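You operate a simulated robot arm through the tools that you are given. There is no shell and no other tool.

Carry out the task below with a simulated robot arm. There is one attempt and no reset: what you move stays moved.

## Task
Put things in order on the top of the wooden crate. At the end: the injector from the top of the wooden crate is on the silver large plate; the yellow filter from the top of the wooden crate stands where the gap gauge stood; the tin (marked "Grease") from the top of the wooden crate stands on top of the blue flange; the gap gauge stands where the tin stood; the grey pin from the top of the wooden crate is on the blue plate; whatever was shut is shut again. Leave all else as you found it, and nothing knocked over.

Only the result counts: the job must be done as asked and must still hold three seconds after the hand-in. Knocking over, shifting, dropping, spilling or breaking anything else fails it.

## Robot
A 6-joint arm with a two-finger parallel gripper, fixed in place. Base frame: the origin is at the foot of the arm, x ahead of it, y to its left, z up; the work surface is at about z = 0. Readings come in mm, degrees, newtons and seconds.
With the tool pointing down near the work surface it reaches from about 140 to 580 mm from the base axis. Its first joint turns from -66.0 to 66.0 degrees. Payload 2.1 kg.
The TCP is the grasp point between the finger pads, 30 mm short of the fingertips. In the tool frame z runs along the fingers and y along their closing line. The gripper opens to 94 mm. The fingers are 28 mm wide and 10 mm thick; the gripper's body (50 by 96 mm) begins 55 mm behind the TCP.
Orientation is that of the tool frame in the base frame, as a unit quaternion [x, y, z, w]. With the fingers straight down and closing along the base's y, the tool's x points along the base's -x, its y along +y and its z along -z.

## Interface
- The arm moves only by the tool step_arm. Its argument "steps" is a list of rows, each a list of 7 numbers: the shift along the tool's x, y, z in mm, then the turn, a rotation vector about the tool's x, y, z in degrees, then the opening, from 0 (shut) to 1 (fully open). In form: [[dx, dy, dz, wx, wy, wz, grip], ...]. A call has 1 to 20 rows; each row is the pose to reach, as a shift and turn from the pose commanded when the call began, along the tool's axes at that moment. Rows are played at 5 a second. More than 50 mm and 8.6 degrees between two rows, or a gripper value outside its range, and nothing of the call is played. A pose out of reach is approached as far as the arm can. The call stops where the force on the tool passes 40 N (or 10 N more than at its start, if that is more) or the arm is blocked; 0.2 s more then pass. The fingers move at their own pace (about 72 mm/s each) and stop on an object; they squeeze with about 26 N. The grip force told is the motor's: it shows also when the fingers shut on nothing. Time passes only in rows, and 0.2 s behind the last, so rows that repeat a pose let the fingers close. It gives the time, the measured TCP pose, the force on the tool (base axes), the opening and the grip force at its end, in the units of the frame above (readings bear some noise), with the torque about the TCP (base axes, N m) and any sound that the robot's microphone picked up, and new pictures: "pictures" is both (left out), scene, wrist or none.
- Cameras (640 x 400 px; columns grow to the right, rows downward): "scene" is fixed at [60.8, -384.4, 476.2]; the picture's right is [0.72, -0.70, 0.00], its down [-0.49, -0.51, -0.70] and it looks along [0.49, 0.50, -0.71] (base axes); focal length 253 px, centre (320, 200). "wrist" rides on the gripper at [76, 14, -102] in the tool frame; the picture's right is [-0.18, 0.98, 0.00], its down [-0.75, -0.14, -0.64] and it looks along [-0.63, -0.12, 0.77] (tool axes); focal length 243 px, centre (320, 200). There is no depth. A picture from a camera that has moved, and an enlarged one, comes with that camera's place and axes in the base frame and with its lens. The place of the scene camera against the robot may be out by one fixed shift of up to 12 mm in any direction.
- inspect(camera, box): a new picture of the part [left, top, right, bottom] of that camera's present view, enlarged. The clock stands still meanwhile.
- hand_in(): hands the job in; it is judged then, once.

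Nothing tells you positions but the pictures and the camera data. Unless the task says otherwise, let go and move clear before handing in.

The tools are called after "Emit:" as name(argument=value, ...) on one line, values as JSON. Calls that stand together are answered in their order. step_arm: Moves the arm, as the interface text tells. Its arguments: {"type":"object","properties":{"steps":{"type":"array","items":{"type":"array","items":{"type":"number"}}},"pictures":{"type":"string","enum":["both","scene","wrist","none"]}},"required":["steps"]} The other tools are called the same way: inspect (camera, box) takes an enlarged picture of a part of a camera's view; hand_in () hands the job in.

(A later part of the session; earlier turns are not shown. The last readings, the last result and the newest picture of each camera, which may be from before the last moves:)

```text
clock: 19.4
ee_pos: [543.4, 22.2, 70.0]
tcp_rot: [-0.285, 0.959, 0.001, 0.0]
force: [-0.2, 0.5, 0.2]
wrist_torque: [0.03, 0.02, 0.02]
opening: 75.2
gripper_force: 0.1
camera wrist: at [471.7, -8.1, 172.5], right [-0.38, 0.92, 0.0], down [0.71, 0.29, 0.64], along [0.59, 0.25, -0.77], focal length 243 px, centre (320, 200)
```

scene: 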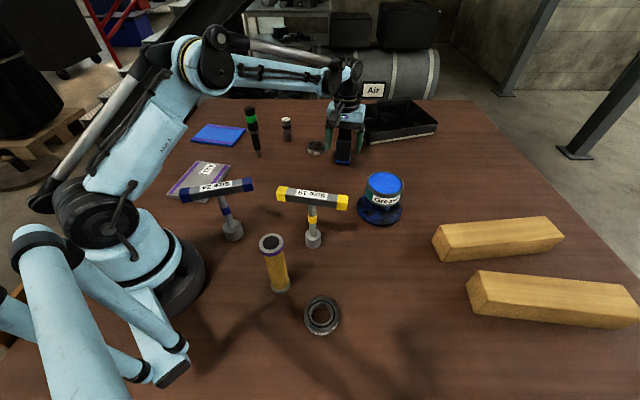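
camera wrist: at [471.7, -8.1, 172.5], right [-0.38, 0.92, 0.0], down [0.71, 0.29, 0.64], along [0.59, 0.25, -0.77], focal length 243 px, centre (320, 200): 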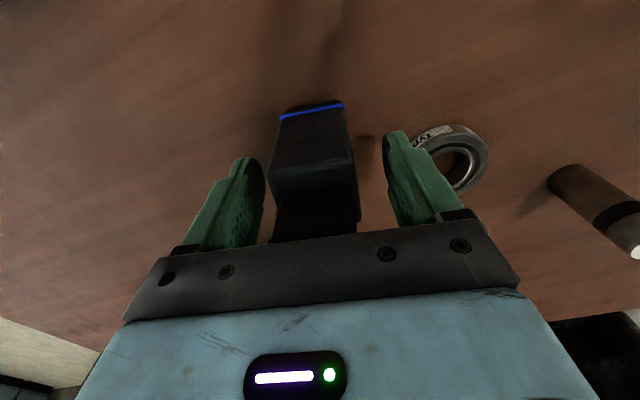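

The gauge is about 2 mm off the finger centre-line. I'll shift to match, then close.

Emit:
step_arm(steps=[[0, -1.9, 0, 0, 0, 0, 0.8], [0, -1.9, 0, 0, 0, 0, 0.65], [0, -1.9, 0, 0, 0, 0, 0.5], [0, -1.9, 0, 0, 0, 0, 0.3], [0, -1.9, 0, 0, 0, 0, 0.2], [0, -1.9, 0, 0, 0, 0, 0.2]])

```text
clock: 20.8
ee_pos: [545.5, 21.6, 68.9]
tcp_rot: [-0.285, 0.959, 0.001, 0.0]
force: [0.0, 0.7, 0.3]
wrist_torque: [-0.03, -0.05, 0.0]
opening: 46.3
gripper_force: 25.7
camera wrist: at [473.1, -9.4, 172.1], right [-0.38, 0.92, 0.0], down [0.71, 0.29, 0.64], along [0.59, 0.25, -0.77], focal length 243 px, centre (320, 200)
```

scene: 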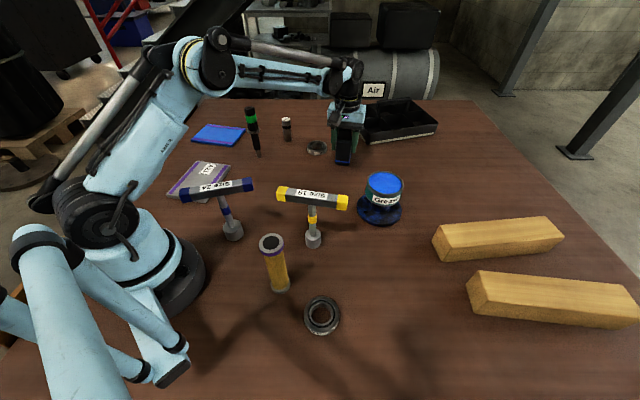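
wrist: 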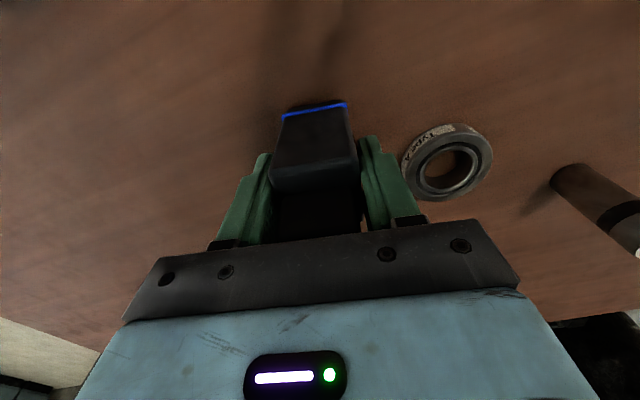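

The gauge is held (46 mm grip, no shift seen). I'm lifting high, then carrying it over to the tin's old spot at about (284.5, -318.7) while turning the tool back.

Emit:
step_arm(steps=[[0, 0, -20, 0, 0, 0, 0.2], [0, 0, -60, 0, 0, 0, 0.2], [0, 0, -100, 0, 0, 0, 0.2], [0, 0, -140, 0, 0, 0, 0.2], [0, 0, -180, 0, 0, 0, 0.2], [40.3, -14.3, -180, 0, 0, 3.3, 0.2], [80.6, -28.6, -180, 0, 0, 6.6, 0.2], [120.9, -42.9, -180, 0, 0, 9.9, 0.2], [161.2, -57.2, -180, 0, 0, 13.2, 0.2], [201.5, -71.5, -180, 0, 0, 16.5, 0.2], [241.7, -85.7, -180, 0, 0, 19.8, 0.2], [282, -100, -180, 0, 0, 23.1, 0.2], [322.3, -114.3, -180, 0, 0, 26.4, 0.2], [362.6, -128.6, -180, 0, 0, 29.7, 0.2], [402.9, -142.9, -180, 0, 0, 33, 0.2], [402.9, -142.9, -180, 0, 0, 33, 0.2], [402.9, -142.9, -180, 0, 0, 33, 0.2]])

```text
clock: 24.4
ee_pos: [286.0, -320.2, 247.5]
tcp_rot: [0.0, 1.0, 0.0, 0.0]
force: [0.3, 0.8, -3.3]
wrist_torque: [-0.02, 0.0, 0.03]
opening: 46.2
gripper_force: 25.6
out of reach, approached as far as the arm can: row 5
camera wrist: at [209.0, -307.0, 351.2], right [0.18, 0.98, 0.0], down [0.75, -0.14, 0.64], along [0.63, -0.12, -0.77], focal length 243 px, centre (320, 200)
```

scene: 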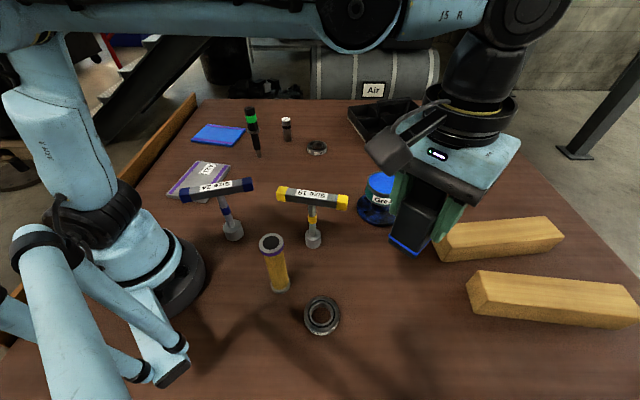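
wrist: 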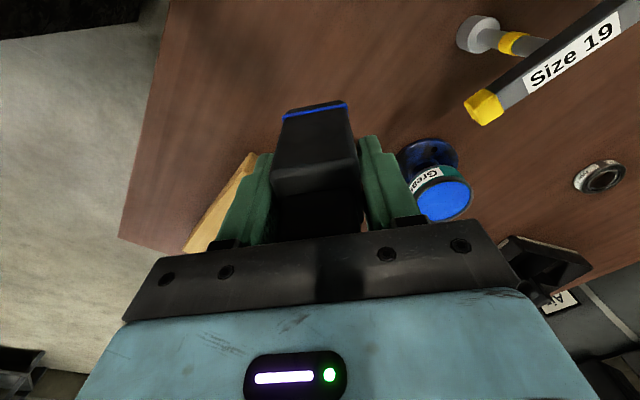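

The gauge arrived safely and the rest of the scene is undisturbed. I'm descending to just above the surface at the tin's old spot.

Emit:
step_arm(steps=[[0.8, 2, 40, 0, 0, 0, 0.2], [0.8, 2, 80, 0, 0, 0, 0.2], [0.8, 2, 120, 0, 0, 0, 0.2], [0.8, 2, 155, 0, 0, 0, 0.2], [0.8, 2, 172, 0, 0, 0, 0.2], [0.8, 2, 177, 0, 0, 0, 0.2], [0.8, 2, 177, 0, 0, 0, 0.2]])

```text
clock: 26.0
ee_pos: [286.8, -317.6, 70.6]
tcp_rot: [0.0, 1.0, 0.002, 0.0]
force: [-0.8, 0.5, -3.4]
wrist_torque: [0.02, -0.03, 0.01]
opening: 46.5
gripper_force: 26.2
camera wrist: at [208.8, -303.6, 174.4], right [0.18, 0.98, 0.0], down [0.75, -0.14, 0.64], along [0.63, -0.12, -0.77], focal length 243 px, centre (320, 200)
```

scene: 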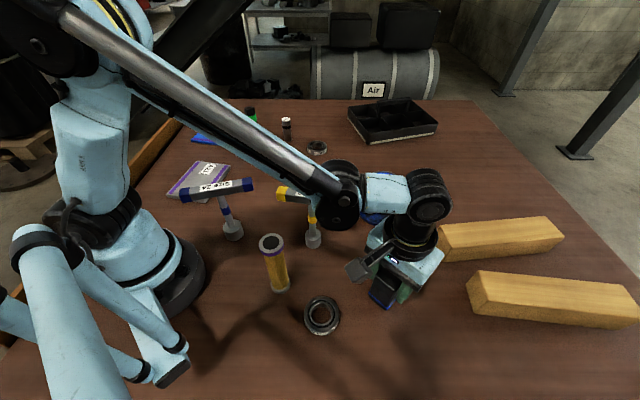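
wrist: 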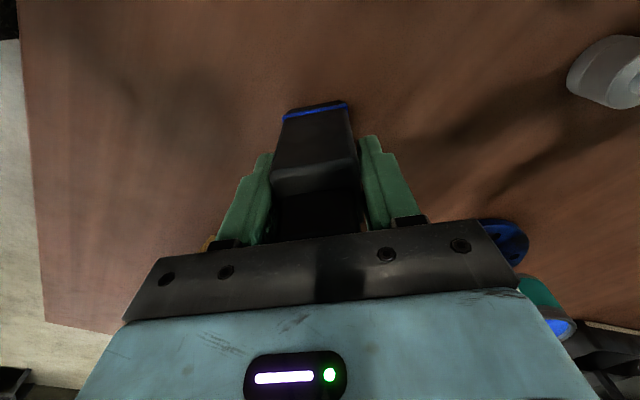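

The gauge is hanging freely a few millimetres above the surface. I'm lowering in small increments until contact.

Emit:
step_arm(steps=[[0.5, 0, 1, 0, 0, 0, 0.2], [0.5, 0, 2, 0, 0, 0, 0.2], [0.5, 0, 2.5, 0, 0, 0, 0.2], [0.5, 0, 2.5, 0, 0, 0, 0.2]], pictures="none")

```text
clock: 27.0
ee_pos: [284.7, -316.0, 68.0]
tcp_rot: [-0.001, 1.0, 0.001, 0.0]
force: [-2.2, 4.6, 16.2]
wrist_torque: [-0.08, -0.24, 0.01]
opening: 46.3
gripper_force: 25.9
```

There's contact with about 16 N. I'll ease up 0.5 mm and open gently.

Emit:
step_arm(steps=[[0, 0, -0.5, 0, 0, 0, 0.2], [0, 0, -0.5, 0, 0, 0, 0.5], [0, 0, -0.5, 0, 0, 0, 0.53], [0, 0, -0.5, 0, 0, 0, 0.6], [0, 0, -0.5, 0, 0, 0, 0.7], [0, 0, -0.5, 0, 0, 0, 0.8], [0, 0, -0.5, 0, 0, 0, 0.8]])

```text
clock: 28.6
ee_pos: [284.7, -315.8, 69.5]
tcp_rot: [-0.001, 1.0, 0.001, 0.001]
force: [-0.1, 0.6, -0.1]
wrist_torque: [-0.01, 0.02, 0.0]
opening: 75.2
gripper_force: 0.1
camera wrist: at [208.1, -303.4, 172.0], right [0.18, 0.98, 0.0], down [0.75, -0.14, 0.64], along [0.63, -0.12, -0.77], focal length 243 px, centre (320, 200)
```

scene: 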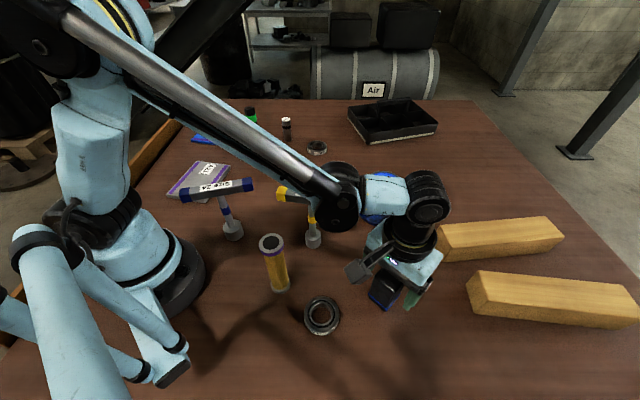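
wrist: 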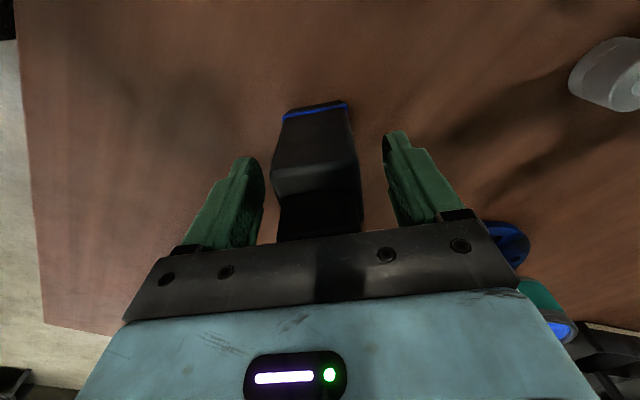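

The gauge stands at the tin's old spot. I'm rising straight up and going to hover over the yellow filter near (157, -167).

Emit:
step_arm(steps=[[0, 0, -30, 0, 0, 0, 0.8], [0, 0, -75, 0, 0, 0, 0.8], [0, 0, -120, 0, 0, 0, 0.8], [0, 0, -165, 0, 0, 0, 0.8], [15, 18, -200, 0, 0, 0, 0.8], [40, 47, -215, 0, 0, 0, 0.8], [70, 82, -215, 0, 0, 0, 0.8], [100, 117, -215, 0, 0, 0, 0.8], [128, 150, -215, 0, 0, 0, 0.8], [128, 150, -215, 0, 0, 0, 0.8], [128, 150, -215, 0, 0, 0, 0.8]])

```text
clock: 31.0
ee_pos: [154.8, -167.4, 284.4]
tcp_rot: [0.0, 1.0, 0.001, 0.0]
force: [0.0, 0.4, -0.7]
wrist_torque: [-0.01, -0.01, 0.0]
opening: 75.4
gripper_force: 0.1
camera wrist: at [77.7, -154.0, 386.8], right [0.18, 0.98, 0.0], down [0.75, -0.14, 0.64], along [0.63, -0.12, -0.77], focal length 243 px, centre (320, 200)
```

scene: 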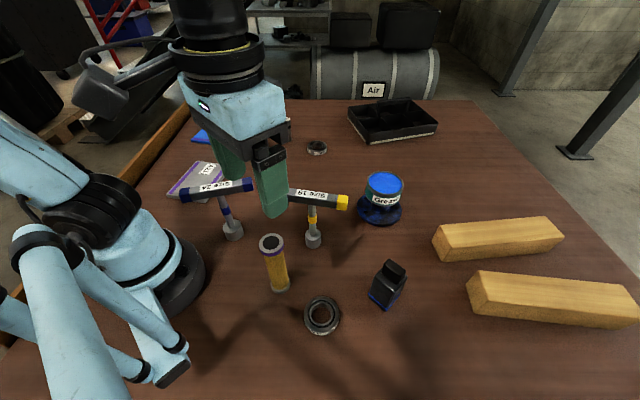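
wrist: 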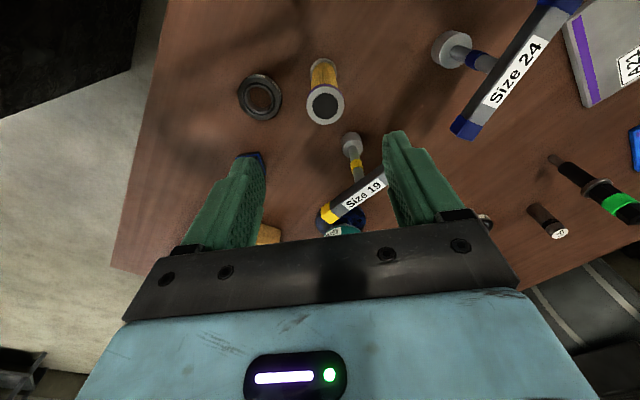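

Emit:
inspect(camera="wrist", box=[270, 40, 400, 140])

Emit:
inspect(camera="scene", box=[240, 220, 420, 340])

Emit:
inspect(camera="wrist", box=[420, 0, 640, 140])

```text
4.00 times, centred on (335, 90) of wrist
camera zoom: at [77.7, -154.0, 386.8], right [0.18, 0.98, 0.0], down [0.75, -0.14, 0.64], along [0.63, -0.12, -0.77], focal length 970 px, centre (260, 640)
```

zoom: 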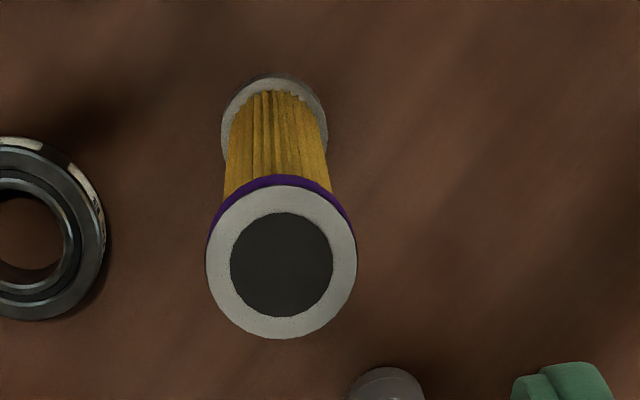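

```text
3.33 times, centred on (330, 280) of scene
camera zoom: at [60.8, -384.4, 476.2], right [0.72, -0.7, 0.0], down [-0.49, -0.51, -0.7], along [0.49, 0.5, -0.71], focal length 845 px, centre (287, -67)
```

zoom: 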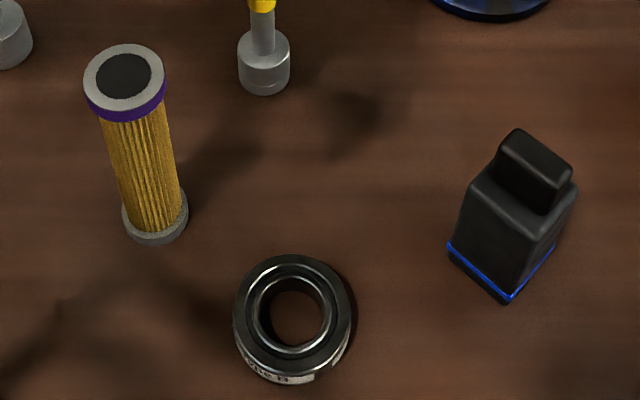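

```text
2.86 times, centred on (530, 70) of wrist
camera zoom: at [77.7, -154.0, 386.8], right [0.18, 0.98, 0.0], down [0.75, -0.14, 0.64], along [0.63, -0.12, -0.77], focal length 693 px, centre (-280, 571)
```

zoom: 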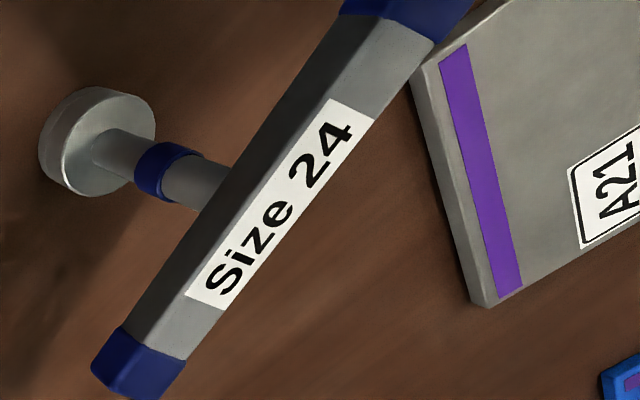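

The filter is at about (158.5, -163.5), 145 mm tall and 37 mm in diameter. I'll correct the offset and descend to just above its top, then check.

Emit:
step_arm(steps=[[-4.8, 4.5, 30, 0, 0, 0, 0.8], [-4.8, 4.5, 70, 0, 0, 0, 0.8], [-4.8, 4.5, 90, 0, 0, 0, 0.8], [-4.8, 4.5, 90, 0, 0, 0, 0.8]])

```text
clock: 32.0
ee_pos: [159.5, -163.0, 195.7]
tcp_rot: [-0.001, 1.0, 0.001, 0.0]
force: [-0.8, -0.2, -0.8]
wrist_torque: [0.02, -0.04, 0.01]
opening: 74.9
gripper_force: 0.1
camera wrist: at [83.2, -149.1, 298.0], right [0.18, 0.98, 0.0], down [0.75, -0.14, 0.64], along [0.63, -0.12, -0.77], focal length 243 px, centre (320, 200)
```

scene: 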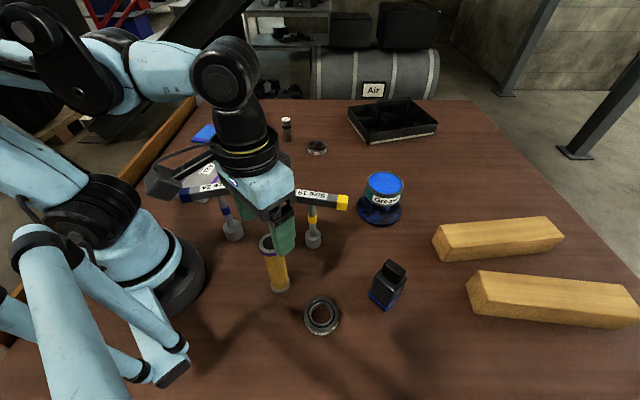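
wrist: 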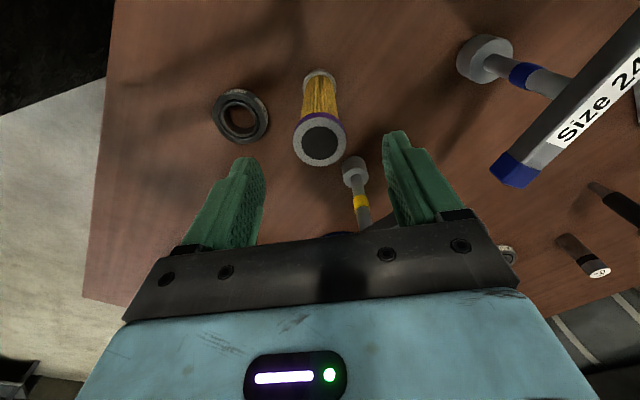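

The filter is centred between the fingers. I'm descending to the grasp height, z ≈ 105.

Emit:
step_arm(steps=[[2, 0, 35, 0, 0, 0, 0.8], [2, 0, 70, 0, 0, 0, 0.8], [2, 0, 91, 0, 0, 0, 0.8], [2, 0, 91, 0, 0, 0, 0.8]])

```text
clock: 33.0
ee_pos: [159.1, -160.9, 106.3]
tcp_rot: [-0.001, 1.0, 0.0, 0.0]
force: [0.3, 0.2, -0.3]
wrist_torque: [0.0, 0.0, -0.01]
opening: 75.2
gripper_force: 0.1
camera wrist: at [82.0, -148.0, 208.1], right [0.18, 0.98, 0.0], down [0.75, -0.14, 0.64], along [0.63, -0.12, -0.77], focal length 243 px, centre (320, 200)
```

scene: 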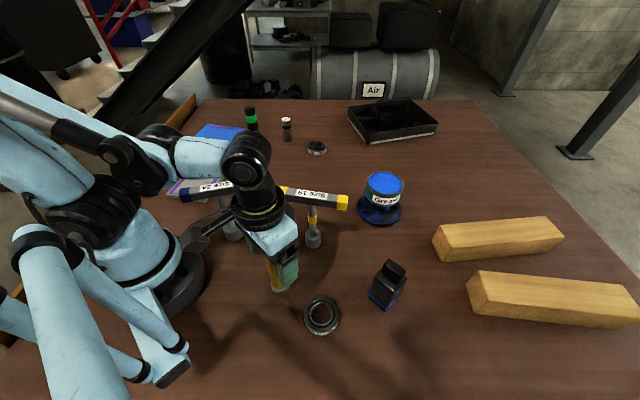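
wrist: 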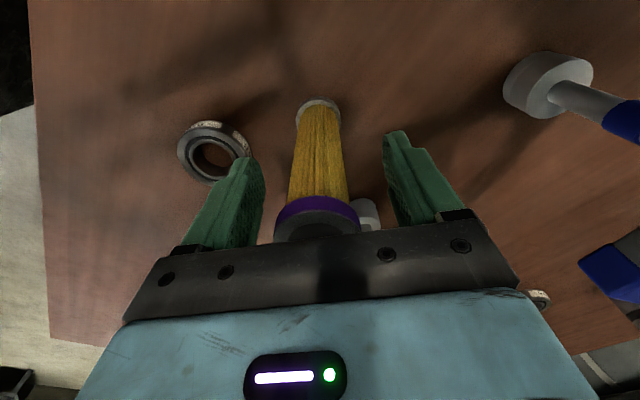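

The filter is centred between the pads. Closing.

Emit:
step_arm(steps=[[0, -0.5, 0, 0, 0, 0, 0.65], [0, -0.5, 0, 0, 0, 0, 0.5], [0, -0.5, 0, 0, 0, 0, 0.4], [0, -0.5, 0, 0, 0, 0, 0.3], [0, -0.5, 0, 0, 0, 0, 0.2], [0, -0.5, 0, 0, 0, 0, 0.2]])

```text
clock: 34.4
ee_pos: [157.9, -160.9, 104.6]
tcp_rot: [-0.001, 1.0, 0.0, 0.0]
force: [-0.9, -0.7, 0.2]
wrist_torque: [-0.03, 0.01, 0.01]
opening: 37.7
gripper_force: 26.1
camera wrist: at [82.2, -148.5, 207.9], right [0.18, 0.98, 0.0], down [0.75, -0.14, 0.64], along [0.63, -0.12, -0.77], focal length 243 px, centre (320, 200)
```

scene: 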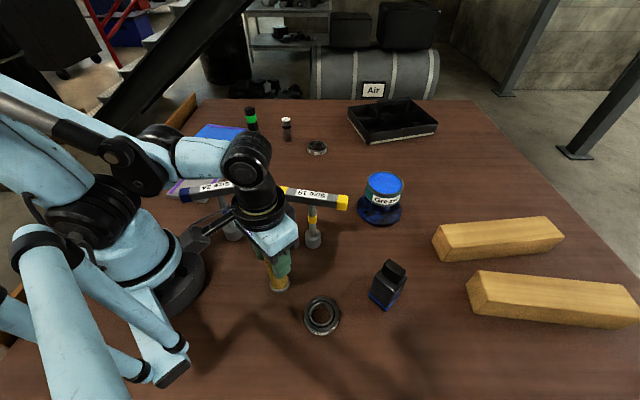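
wrist: 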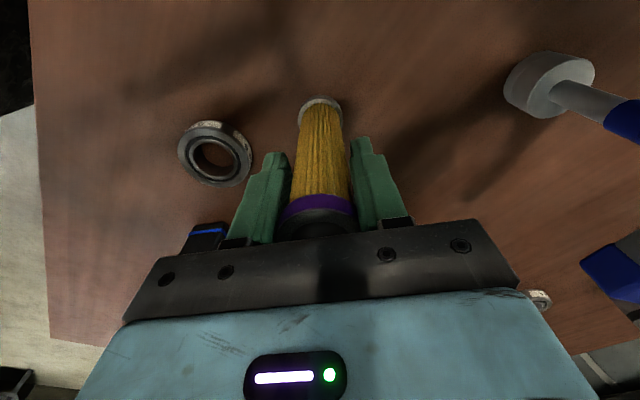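

The filter is gripped by its cap and body. I'm lifting high and carrying it over to the gauge's old spot at about (544.5, 20.6).

Emit:
step_arm(steps=[[0, 0, -20, 0, 0, 0, 0.2], [0, 0, -60, 0, 0, 0, 0.2], [0, 0, -100, 0, 0, 0, 0.2], [0, 0, -140, 0, 0, 0, 0.2], [0, 0, -175, 0, 0, 0, 0.2], [-38.6, 18.2, -175, 0, 0, 0, 0.2], [-77.3, 36.5, -175, 0, 0, 0, 0.2], [-116, 54.7, -175, 0, 0, 0, 0.2], [-154.6, 73, -175, 0, 0, 0, 0.2], [-193.2, 91.2, -175, 0, 0, 0, 0.2], [-232, 109.4, -165, 0, 0, 0, 0.2], [-270.5, 127.7, -150, 0, 0, 0, 0.2], [-309, 146, -135, 0, 0, 0, 0.2], [-348, 164.2, -115, 0, 0, 0, 0.2], [-386.5, 182.4, -100, 0, 0, 0, 0.2], [-386.5, 182.4, -100, 0, 0, 0, 0.2], [-386.5, 182.4, -100, 0, 0, 0, 0.2]])

```text
clock: 38.0
ee_pos: [547.1, 20.0, 204.8]
tcp_rot: [-0.001, 1.0, 0.001, 0.0]
force: [-0.1, -0.7, -0.9]
wrist_torque: [0.01, -0.04, 0.01]
opening: 37.5
gripper_force: 25.5
camera wrist: at [469.3, 32.7, 307.2], right [0.18, 0.98, 0.0], down [0.75, -0.14, 0.64], along [0.63, -0.12, -0.77], focal length 243 px, centre (320, 200)
```

scene: 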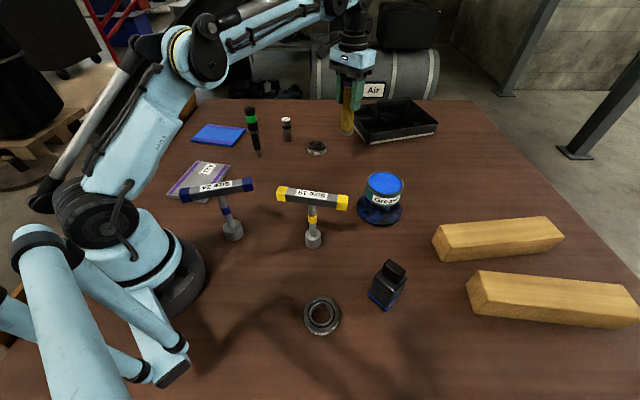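
wrist: 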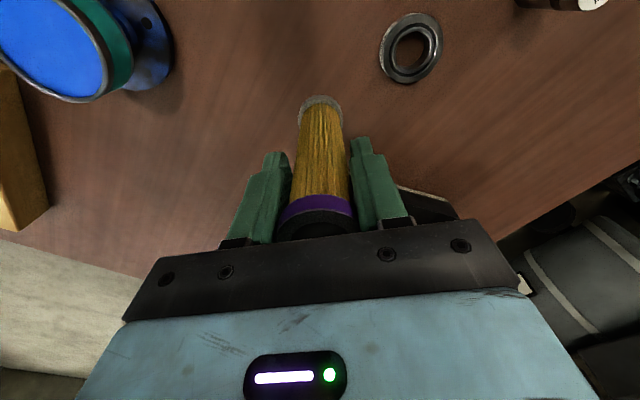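

The filter hangs straight, and the bearing reference confirms the position. I'm descending to just above the surface.

Emit:
step_arm(steps=[[1.3, 1, 35, 0, 0, 0, 0.2], [1.3, 1, 70, 0, 0, 0, 0.2], [1.3, 1, 90, 0, 0, 0, 0.2], [1.3, 1, 97, 0, 0, 0, 0.2], [1.3, 1, 97, 0, 0, 0, 0.2]])

```text
clock: 39.2
ee_pos: [543.6, 21.3, 105.6]
tcp_rot: [0.0, 1.0, 0.001, 0.0]
force: [0.5, 0.5, -1.7]
wrist_torque: [-0.01, -0.02, -0.02]
opening: 37.6
gripper_force: 25.9
camera wrist: at [467.2, 34.1, 209.9], right [0.18, 0.98, 0.0], down [0.75, -0.14, 0.64], along [0.63, -0.12, -0.77], focal length 243 px, centre (320, 200)
```

scene: 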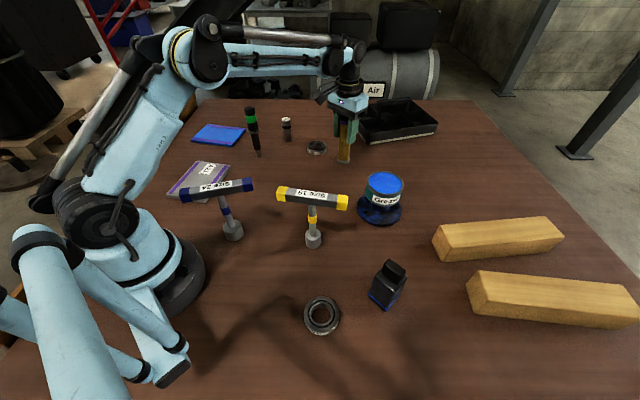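
wrist: 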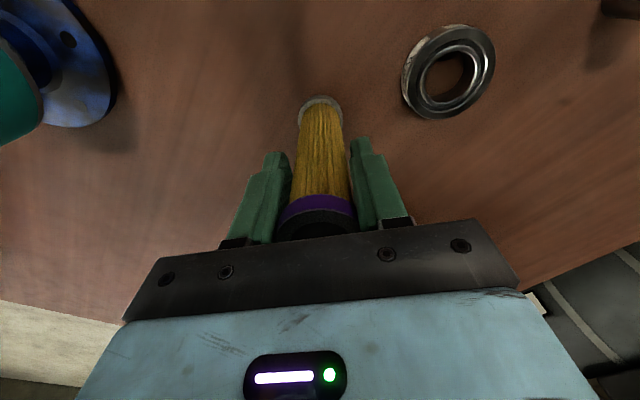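

It's still free of contact, so I'm lowering gradually.

Emit:
step_arm(steps=[[0, 0, 1, 0, 0, 0, 0.2], [0, 0, 2, 0, 0, 0, 0.2], [0, 0, 2.5, 0, 0, 0, 0.2], [0, 0, 2.5, 0, 0, 0, 0.2]], pictures="none")

```text
clock: 40.2
ee_pos: [544.8, 20.4, 105.0]
tcp_rot: [0.0, 1.0, 0.002, 0.0]
force: [0.8, 1.1, 4.0]
wrist_torque: [0.01, -0.06, 0.0]
opening: 37.2
gripper_force: 26.0
```

There's light contact (about 5 N). Releasing gently.

Emit:
step_arm(steps=[[0, 0, 0.2, 0, 0, 0, 0.2], [0, 0, 0.2, 0, 0, 0, 0.41], [0, 0, 0.2, 0, 0, 0, 0.43], [0, 0, 0.2, 0, 0, 0, 0.5], [0, 0, 0.2, 0, 0, 0, 0.6], [0, 0, 0.2, 0, 0, 0, 0.7], [0, 0, 0.2, 0, 0, 0, 0.7]])

```text
clock: 41.8
ee_pos: [544.7, 19.7, 103.6]
tcp_rot: [-0.001, 1.0, 0.001, 0.0]
force: [1.0, 0.0, -0.3]
wrist_torque: [-0.02, 0.0, 0.0]
opening: 65.8
gripper_force: 0.0
camera wrist: at [467.5, 34.0, 207.1], right [0.18, 0.98, 0.0], down [0.75, -0.14, 0.64], along [0.63, -0.12, -0.77], focal length 243 px, centre (320, 200)
```

scene: 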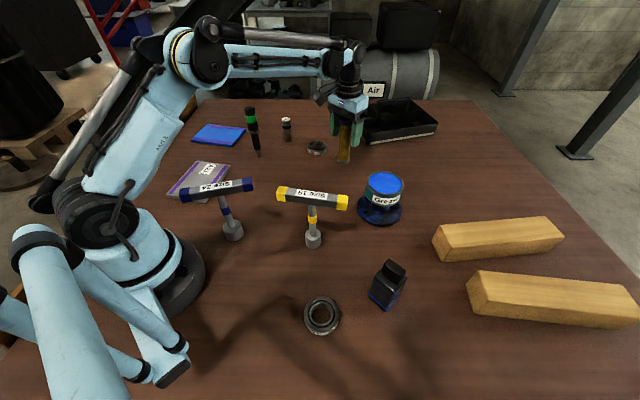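
wrist: 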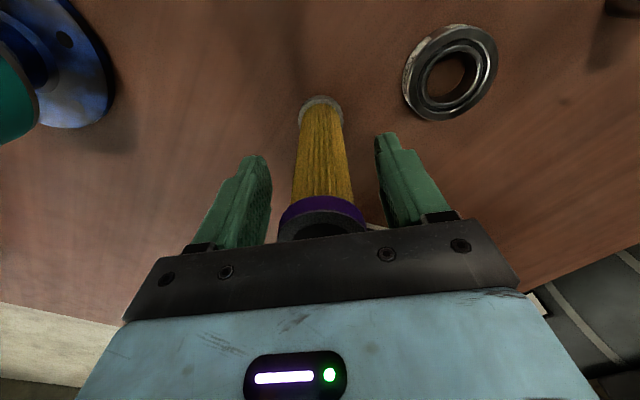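

The filter stands where the gauge was. I'm rising clear, then moving to hover over the injector near (372, 214).

Emit:
step_arm(steps=[[0, 0, -30, 0, 0, 0, 0.7], [0, 0, -65, 0, 0, 0, 0.7], [0, 0, -95, 0, 0, 0, 0.7], [20, 22, -115, 0, 0, 0, 0.7], [45, 51, -130, 0, 0, 0, 0.7], [72, 81, -145, 0, 0, 0, 0.7], [100, 113, -160, 0, 0, 0, 0.7], [128, 144, -170, 0, 0, 0, 0.7], [153, 172, -175, 0, 0, 0, 0.7], [172, 194, -175, 0, 0, 0, 0.7], [172, 194, -175, 0, 0, 0, 0.7], [172, 194, -175, 0, 0, 0, 0.7]])

```text
clock: 44.4
ee_pos: [373.0, 214.9, 280.6]
tcp_rot: [-0.001, 1.0, 0.001, 0.0]
force: [-1.2, -0.2, 0.4]
wrist_torque: [0.01, 0.03, 0.02]
opening: 65.8
gripper_force: 0.0
camera wrist: at [296.0, 228.7, 383.7], right [0.18, 0.98, 0.0], down [0.75, -0.14, 0.64], along [0.63, -0.12, -0.77], focal length 243 px, centre (320, 200)
```

scene: 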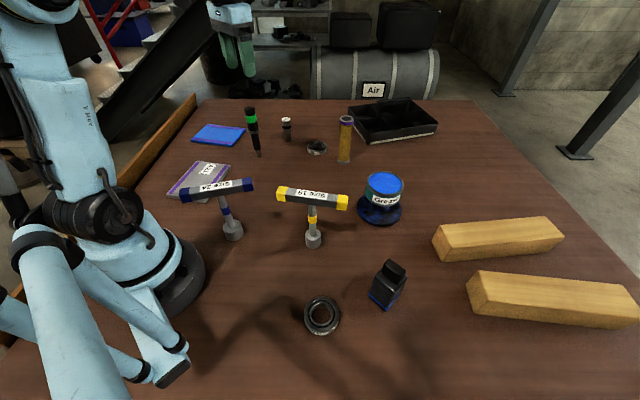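
wrist: 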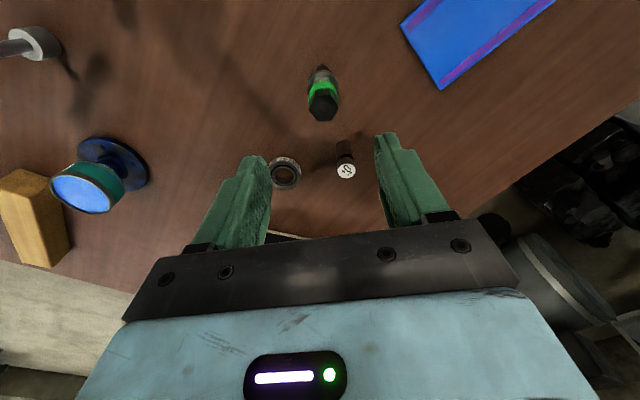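

Emit:
inspect(camera="wrist", box=[280, 50, 370, 130])

Emit:
inspect(camera="scene", box=[230, 95, 290, 165])

Emit:
inspect(camera="wrist", box=[380, 0, 580, 110])

Emit:
inspect(camera="scene", box=[270, 100, 450, 230])

```text
5.00 times, centred on (325, 90) of wrist
camera zoom: at [296.0, 228.7, 383.7], right [0.18, 0.98, 0.0], down [0.75, -0.14, 0.64], along [0.63, -0.12, -0.77], focal length 1213 px, centre (295, 750)
```

zoom: 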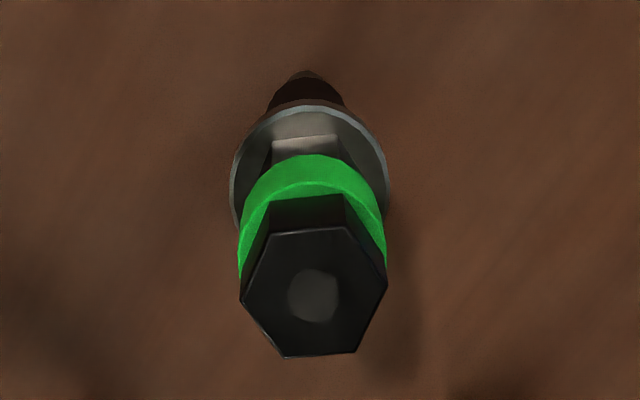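

```text
5.71 times, centred on (260, 130) of scene
camera zoom: at [60.8, -384.4, 476.2], right [0.72, -0.7, 0.0], down [-0.49, -0.51, -0.7], along [0.49, 0.5, -0.71], focal length 1448 px, centre (663, 600)
```

zoom: 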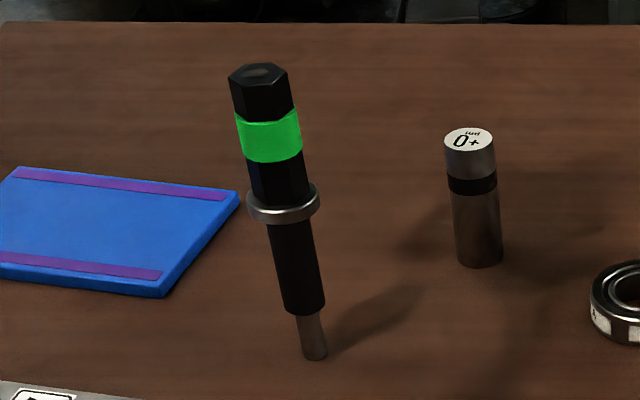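

```text
3.20 times, centred on (480, 55) of wrist
camera zoom: at [296.0, 228.7, 383.7], right [0.18, 0.98, 0.0], down [0.75, -0.14, 0.64], along [0.63, -0.12, -0.77], focal length 776 px, centre (-192, 664)
```

zoom: 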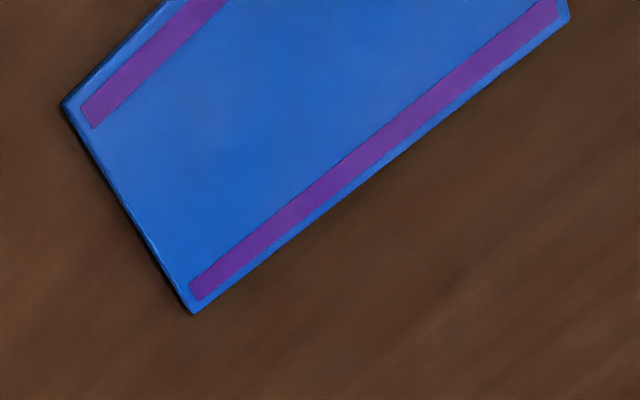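

```text
3.08 times, centred on (360, 165) of scene
camera zoom: at [60.8, -384.4, 476.2], right [0.72, -0.7, 0.0], down [-0.49, -0.51, -0.7], along [0.49, 0.5, -0.71], focal length 780 px, centre (197, 308)
```

zoom: 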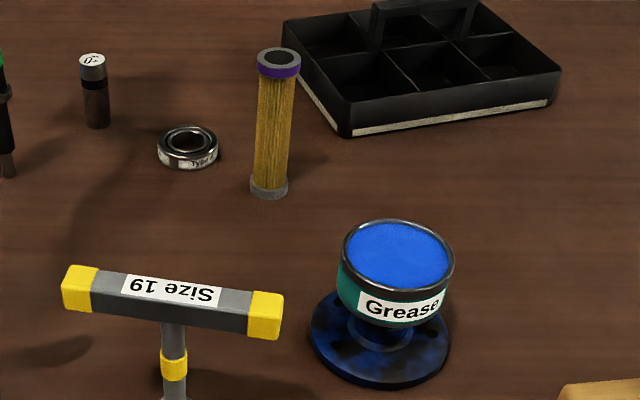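

The injector's top is at about (373, 218), 162 mm tall, with a ring at z ≈ 88–96 and a hex head above. I'm rotating the tool about 24.5° so the pads face hex flats, and descending to just above its top.

Emit:
step_arm(steps=[[-1.2, 3.2, 15, 0, 0, -8, 0.7], [-1.2, 3.2, 35, 0, 0, -16, 0.7], [-1.2, 3.2, 60, 0, 0, -24.5, 0.7], [-1.2, 3.2, 75, 0, 0, -24.5, 0.7], [-1.2, 3.2, 75, 0, 0, -24.5, 0.7]])

```text
clock: 45.6
ee_pos: [373.4, 217.9, 205.4]
tcp_rot: [-0.214, 0.977, 0.002, 0.001]
force: [0.7, 1.0, 0.5]
wrist_torque: [0.01, -0.06, 0.0]
opening: 65.6
gripper_force: 0.1
camera wrist: at [297.2, 197.4, 307.5], right [-0.24, 0.97, 0.0], down [0.74, 0.18, 0.64], along [0.62, 0.16, -0.77], focal length 243 px, centre (320, 200)
```

scene: 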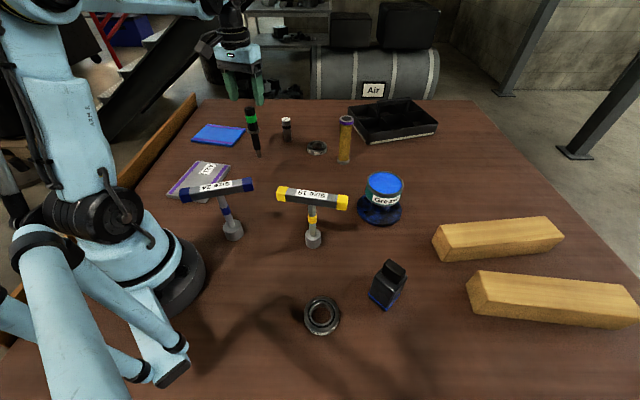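
wrist: 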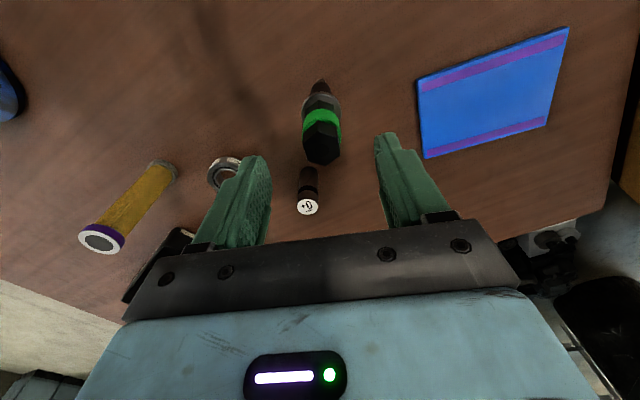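

The injector, pin and the whole blue plate are all visible now. Zooming on each.

Emit:
inspect(camera="wrist", box=[270, 70, 370, 220])

Emit:
inspect(camera="wrist", box=[390, 10, 590, 170])

```text
2.67 times, centred on (320, 145) of wrist
camera zoom: at [297.2, 197.4, 307.5], right [-0.24, 0.97, 0.0], down [0.74, 0.18, 0.64], along [0.62, 0.16, -0.77], focal length 647 px, centre (320, 347)
```

zoom: 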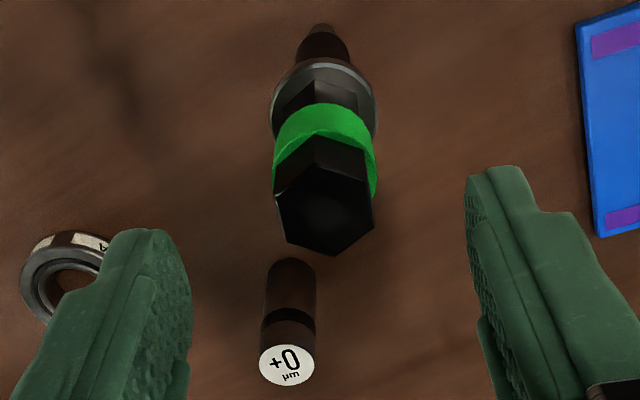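

```text
2.50 times, centred on (490, 90) of wrist
camera zoom: at [297.2, 197.4, 307.5], right [-0.24, 0.97, 0.0], down [0.74, 0.18, 0.64], along [0.62, 0.16, -0.77], focal length 606 px, centre (-105, 475)
```

zoom: 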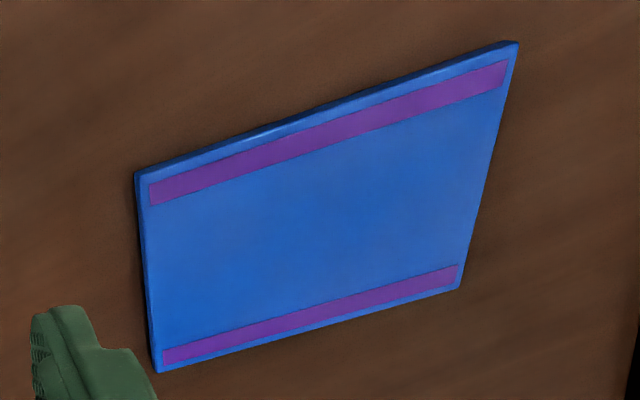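

The injector is within 1.5 mm of centre. The blue plate's centre is near (344, 412) and the pin near (501, 233). I'm descending to the injector's hex head, staying above the ring.

Emit:
step_arm(steps=[[0, 1.5, 30, 0, 0, 0, 0.7], [0, 1.5, 60, 0, 0, 0, 0.7], [0, 1.5, 73, 0, 0, 0, 0.7], [0, 1.5, 73, 0, 0, 0, 0.7]])

```text
clock: 46.6
ee_pos: [372.1, 219.5, 131.4]
tcp_rot: [-0.213, 0.977, 0.002, 0.002]
force: [-0.1, 0.2, -1.4]
wrist_torque: [-0.02, -0.01, -0.01]
opening: 65.9
gripper_force: 0.0
camera wrist: at [297.4, 199.4, 234.8], right [-0.24, 0.97, 0.0], down [0.74, 0.18, 0.64], along [0.62, 0.16, -0.77], focal length 243 px, centre (320, 200)
```

scene: 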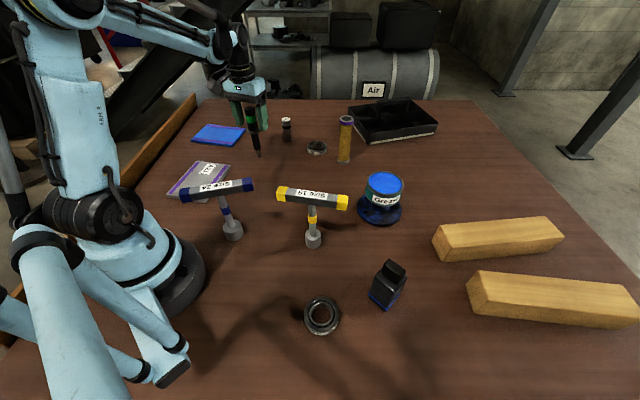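
wrist: 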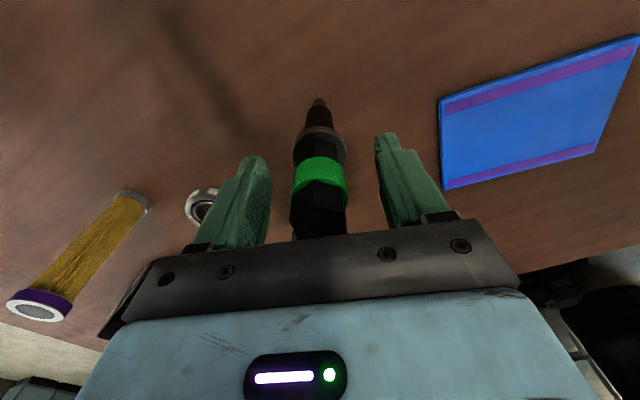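

The injector is centred. Closing slowly on the band and hex.

Emit:
step_arm(steps=[[0, 0, 0, 0, 0, 0, 0.55], [0, 0, 0, 0, 0, 0, 0.45], [0, 0, 0, 0, 0, 0, 0.38], [0, 0, 0, 0, 0, 0, 0.33], [0, 0, 0, 0, 0, 0, 0.28], [0, 0, 0, 0, 0, 0, 0.1], [0, 0, 0, 0, 0, 0, 0.1]])

```text
clock: 48.2
ee_pos: [373.5, 219.1, 132.0]
tcp_rot: [-0.213, 0.977, 0.0, 0.0]
force: [0.6, -2.0, 0.9]
wrist_torque: [-0.22, -0.06, 0.01]
opening: 23.8
gripper_force: 26.1
camera wrist: at [297.4, 199.3, 235.1], right [-0.24, 0.97, 0.0], down [0.74, 0.18, 0.64], along [0.62, 0.16, -0.77], focal length 243 px, centre (320, 200)
```

scene: 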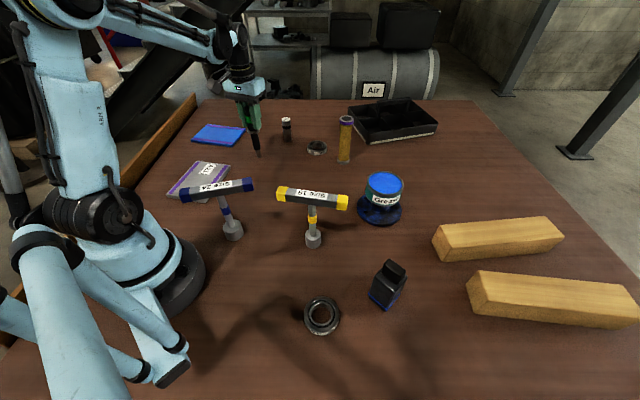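
wrist: 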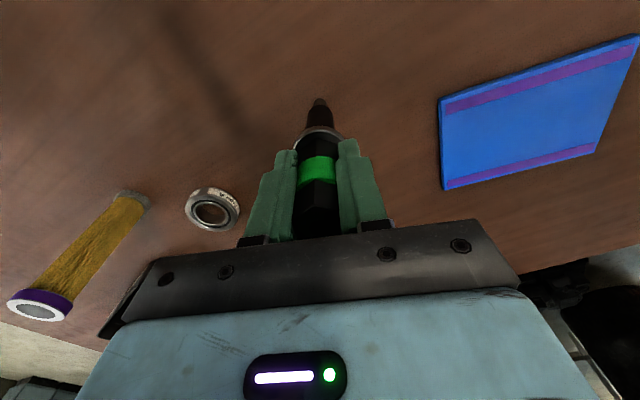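

The injector is gripped on the flats (23.8 mm). I'm lifting it and carrying it to hover over the silver plate near (189, 231).

Emit:
step_arm(steps=[[0, 0, -10, 0, 0, 0, 0.1], [0, 0, -40, 0, 0, 0, 0.1], [0, 0, -80, 0, 0, 0, 0.1], [0, 0, -120, 0, 0, 0, 0.1], [0, 0, -140, 0, 0, 0, 0.1], [32.4, 17.7, -140, 0, 0, 0, 0.1], [64.8, 35.3, -140, 0, 0, 0, 0.1], [97.1, 53, -140, 0, 0, 0, 0.1], [129.5, 70.6, -140, 0, 0, 0, 0.1], [161.9, 88.3, -140, 0, 0, 0, 0.1], [161.9, 88.3, -140, 0, 0, 0, 0.1], [161.9, 88.3, -140, 0, 0, 0, 0.1]])

```text
clock: 50.8
ee_pos: [190.6, 231.0, 269.6]
tcp_rot: [-0.213, 0.977, 0.001, 0.001]
force: [0.5, -0.1, -2.9]
wrist_torque: [0.01, -0.01, 0.01]
opening: 24.0
gripper_force: 25.6
camera wrist: at [113.8, 211.1, 373.6], right [-0.24, 0.97, 0.0], down [0.74, 0.18, 0.64], along [0.62, 0.16, -0.77], focal length 243 px, centre (320, 200)
```

scene: 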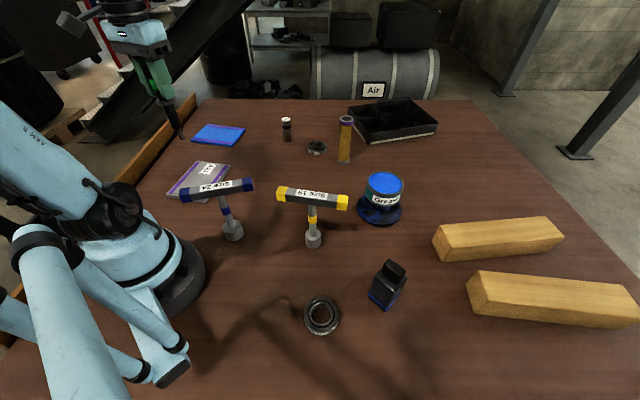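
wrist: 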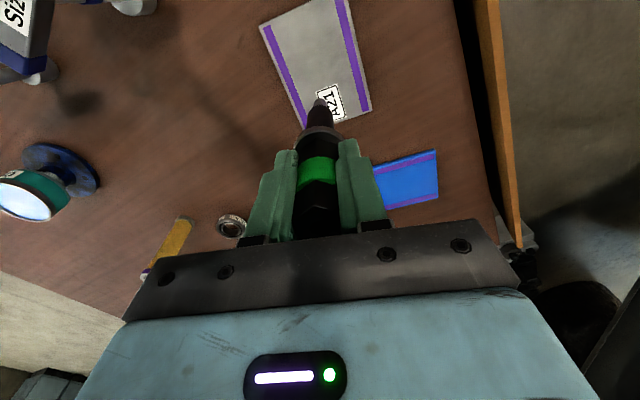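

The plate lies under the injector, with its centre only about 8 mm off. I'm shifting slightly and descending toward the plate.

Emit:
step_arm(steps=[[5, 6, 30, 0, 0, 0, 0.1], [5, 6, 70, 0, 0, 0, 0.1], [5, 6, 100, 0, 0, 0, 0.1], [5, 6, 115, 0, 0, 0, 0.1], [5, 6, 115, 0, 0, 0, 0.1]])

```text
clock: 52.0
ee_pos: [182.2, 236.0, 155.3]
tcp_rot: [-0.213, 0.977, 0.0, 0.001]
force: [0.3, -0.3, -3.1]
wrist_torque: [0.01, 0.02, -0.03]
opening: 23.8
gripper_force: 25.8
camera wrist: at [106.0, 215.6, 257.9], right [-0.24, 0.97, 0.0], down [0.74, 0.18, 0.64], along [0.62, 0.16, -0.77], focal length 243 px, centre (320, 200)
```

scene: 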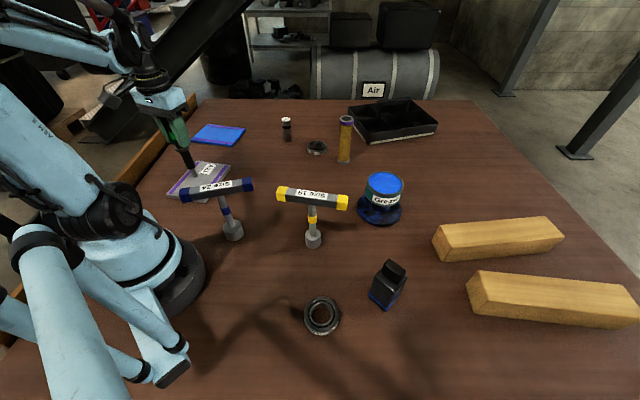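
wrist: 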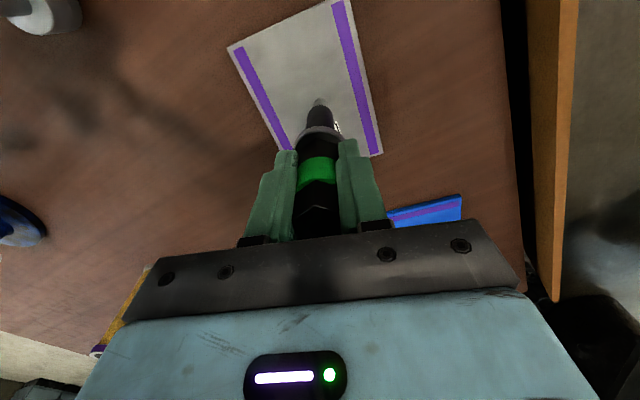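

Emit:
inspect(camera="wrist", box=[220, 0, 400, 170])

Emit:
inspect(camera="scene", box=[130, 90, 250, 210])

```text
2.35 times, centred on (310, 85) of wrist
camera zoom: at [106.0, 215.6, 257.9], right [-0.24, 0.97, 0.0], down [0.74, 0.18, 0.64], along [0.62, 0.16, -0.77], focal length 571 px, centre (344, 471)
```

zoom: 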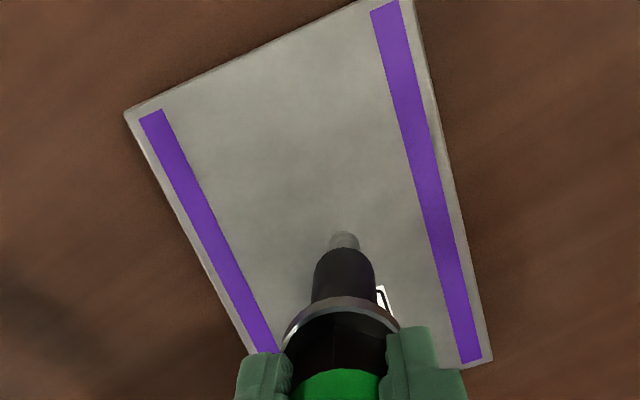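

```text
3.33 times, centred on (190, 150) of scene
camera zoom: at [60.8, -384.4, 476.2], right [0.72, -0.7, 0.0], down [-0.49, -0.51, -0.7], along [0.49, 0.5, -0.71], focal length 845 px, centre (753, 367)
```

zoom: 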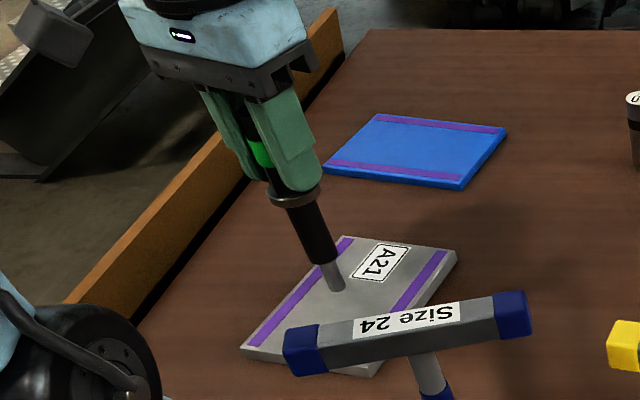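

The tip hangs over the plate near its centre. I'm lowering in small steps and watching the force.

Emit:
step_arm(steps=[[0, 0, 4, 0, 0, 0, 0.1], [0, 0, 7, 0, 0, 0, 0.1], [0, 0, 9, 0, 0, 0, 0.1], [0, 0, 9, 0, 0, 0, 0.1]], pictures="wrist")

```text
clock: 53.0
ee_pos: [183.1, 235.5, 147.4]
tcp_rot: [-0.213, 0.977, 0.001, 0.001]
force: [0.3, 0.7, -2.5]
wrist_torque: [0.01, 0.0, -0.03]
opening: 23.8
gripper_force: 26.6
camera wrist: at [105.7, 215.7, 249.6], right [-0.24, 0.97, 0.0], down [0.74, 0.18, 0.64], along [0.62, 0.16, -0.77], focal length 243 px, centre (320, 200)
```

wrist: 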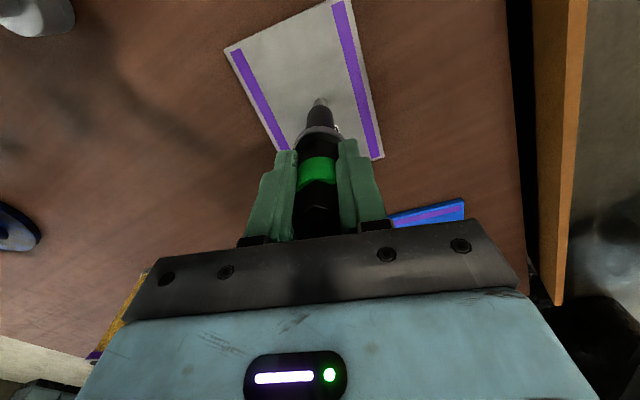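

No contact yet, so I'm continuing 2 mm at a time.

Emit:
step_arm(steps=[[0, 0, 1, 0, 0, 0, 0.1], [0, 0, 2, 0, 0, 0, 0.1], [0, 0, 2, 0, 0, 0, 0.1]], pictures="none")

```text
clock: 53.8
ee_pos: [181.2, 236.1, 145.0]
tcp_rot: [-0.212, 0.977, 0.002, 0.0]
force: [-0.2, 0.2, -3.0]
wrist_torque: [0.01, 0.03, 0.0]
opening: 24.1
gripper_force: 26.1
```

Emit:
step_arm(steps=[[0, 0, 1, 0, 0, 0, 0.1], [0, 0, 2, 0, 0, 0, 0.1], [0, 0, 2, 0, 0, 0, 0.1]], pictures="none")

```text
clock: 54.6
ee_pos: [182.6, 236.2, 143.6]
tcp_rot: [-0.213, 0.977, 0.0, 0.001]
force: [-0.2, -1.6, 7.5]
wrist_torque: [-0.24, -0.06, 0.0]
opening: 23.6
gripper_force: 25.7
```

Light contact (about 10 N) at TCP z ≈ 143.5, so the plate is about 11.5 mm thick. I'll ease up slightly and open slowly.

Emit:
step_arm(steps=[[0, 0, -0.4, 0, 0, 0, 0.1], [0, 0, -0.4, 0, 0, 0, 0.1]], pictures="wrist")

Emit:
inspect(camera="scene", box=[130, 90, 250, 210])

```text
clock: 55.2
ee_pos: [181.7, 236.5, 143.4]
tcp_rot: [-0.213, 0.977, 0.002, 0.001]
force: [0.4, 0.6, -2.6]
wrist_torque: [0.02, -0.03, 0.03]
opening: 23.8
gripper_force: 25.6
camera wrist: at [105.8, 216.4, 247.2], right [-0.24, 0.97, 0.0], down [0.74, 0.18, 0.64], along [0.62, 0.16, -0.77], focal length 243 px, centre (320, 200)
```

wrist: 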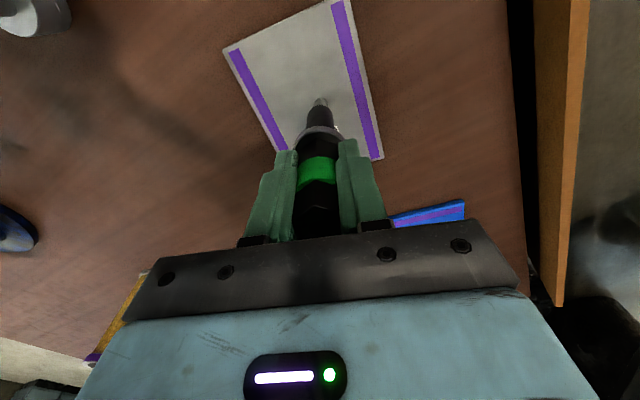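

```text
3.33 times, centred on (190, 150) of scene
camera zoom: at [60.8, -384.4, 476.2], right [0.72, -0.7, 0.0], down [-0.49, -0.51, -0.7], along [0.49, 0.5, -0.71], focal length 845 px, centre (753, 367)
```

zoom: 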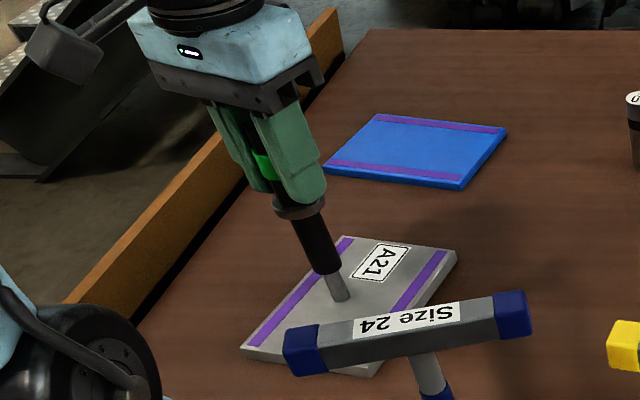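

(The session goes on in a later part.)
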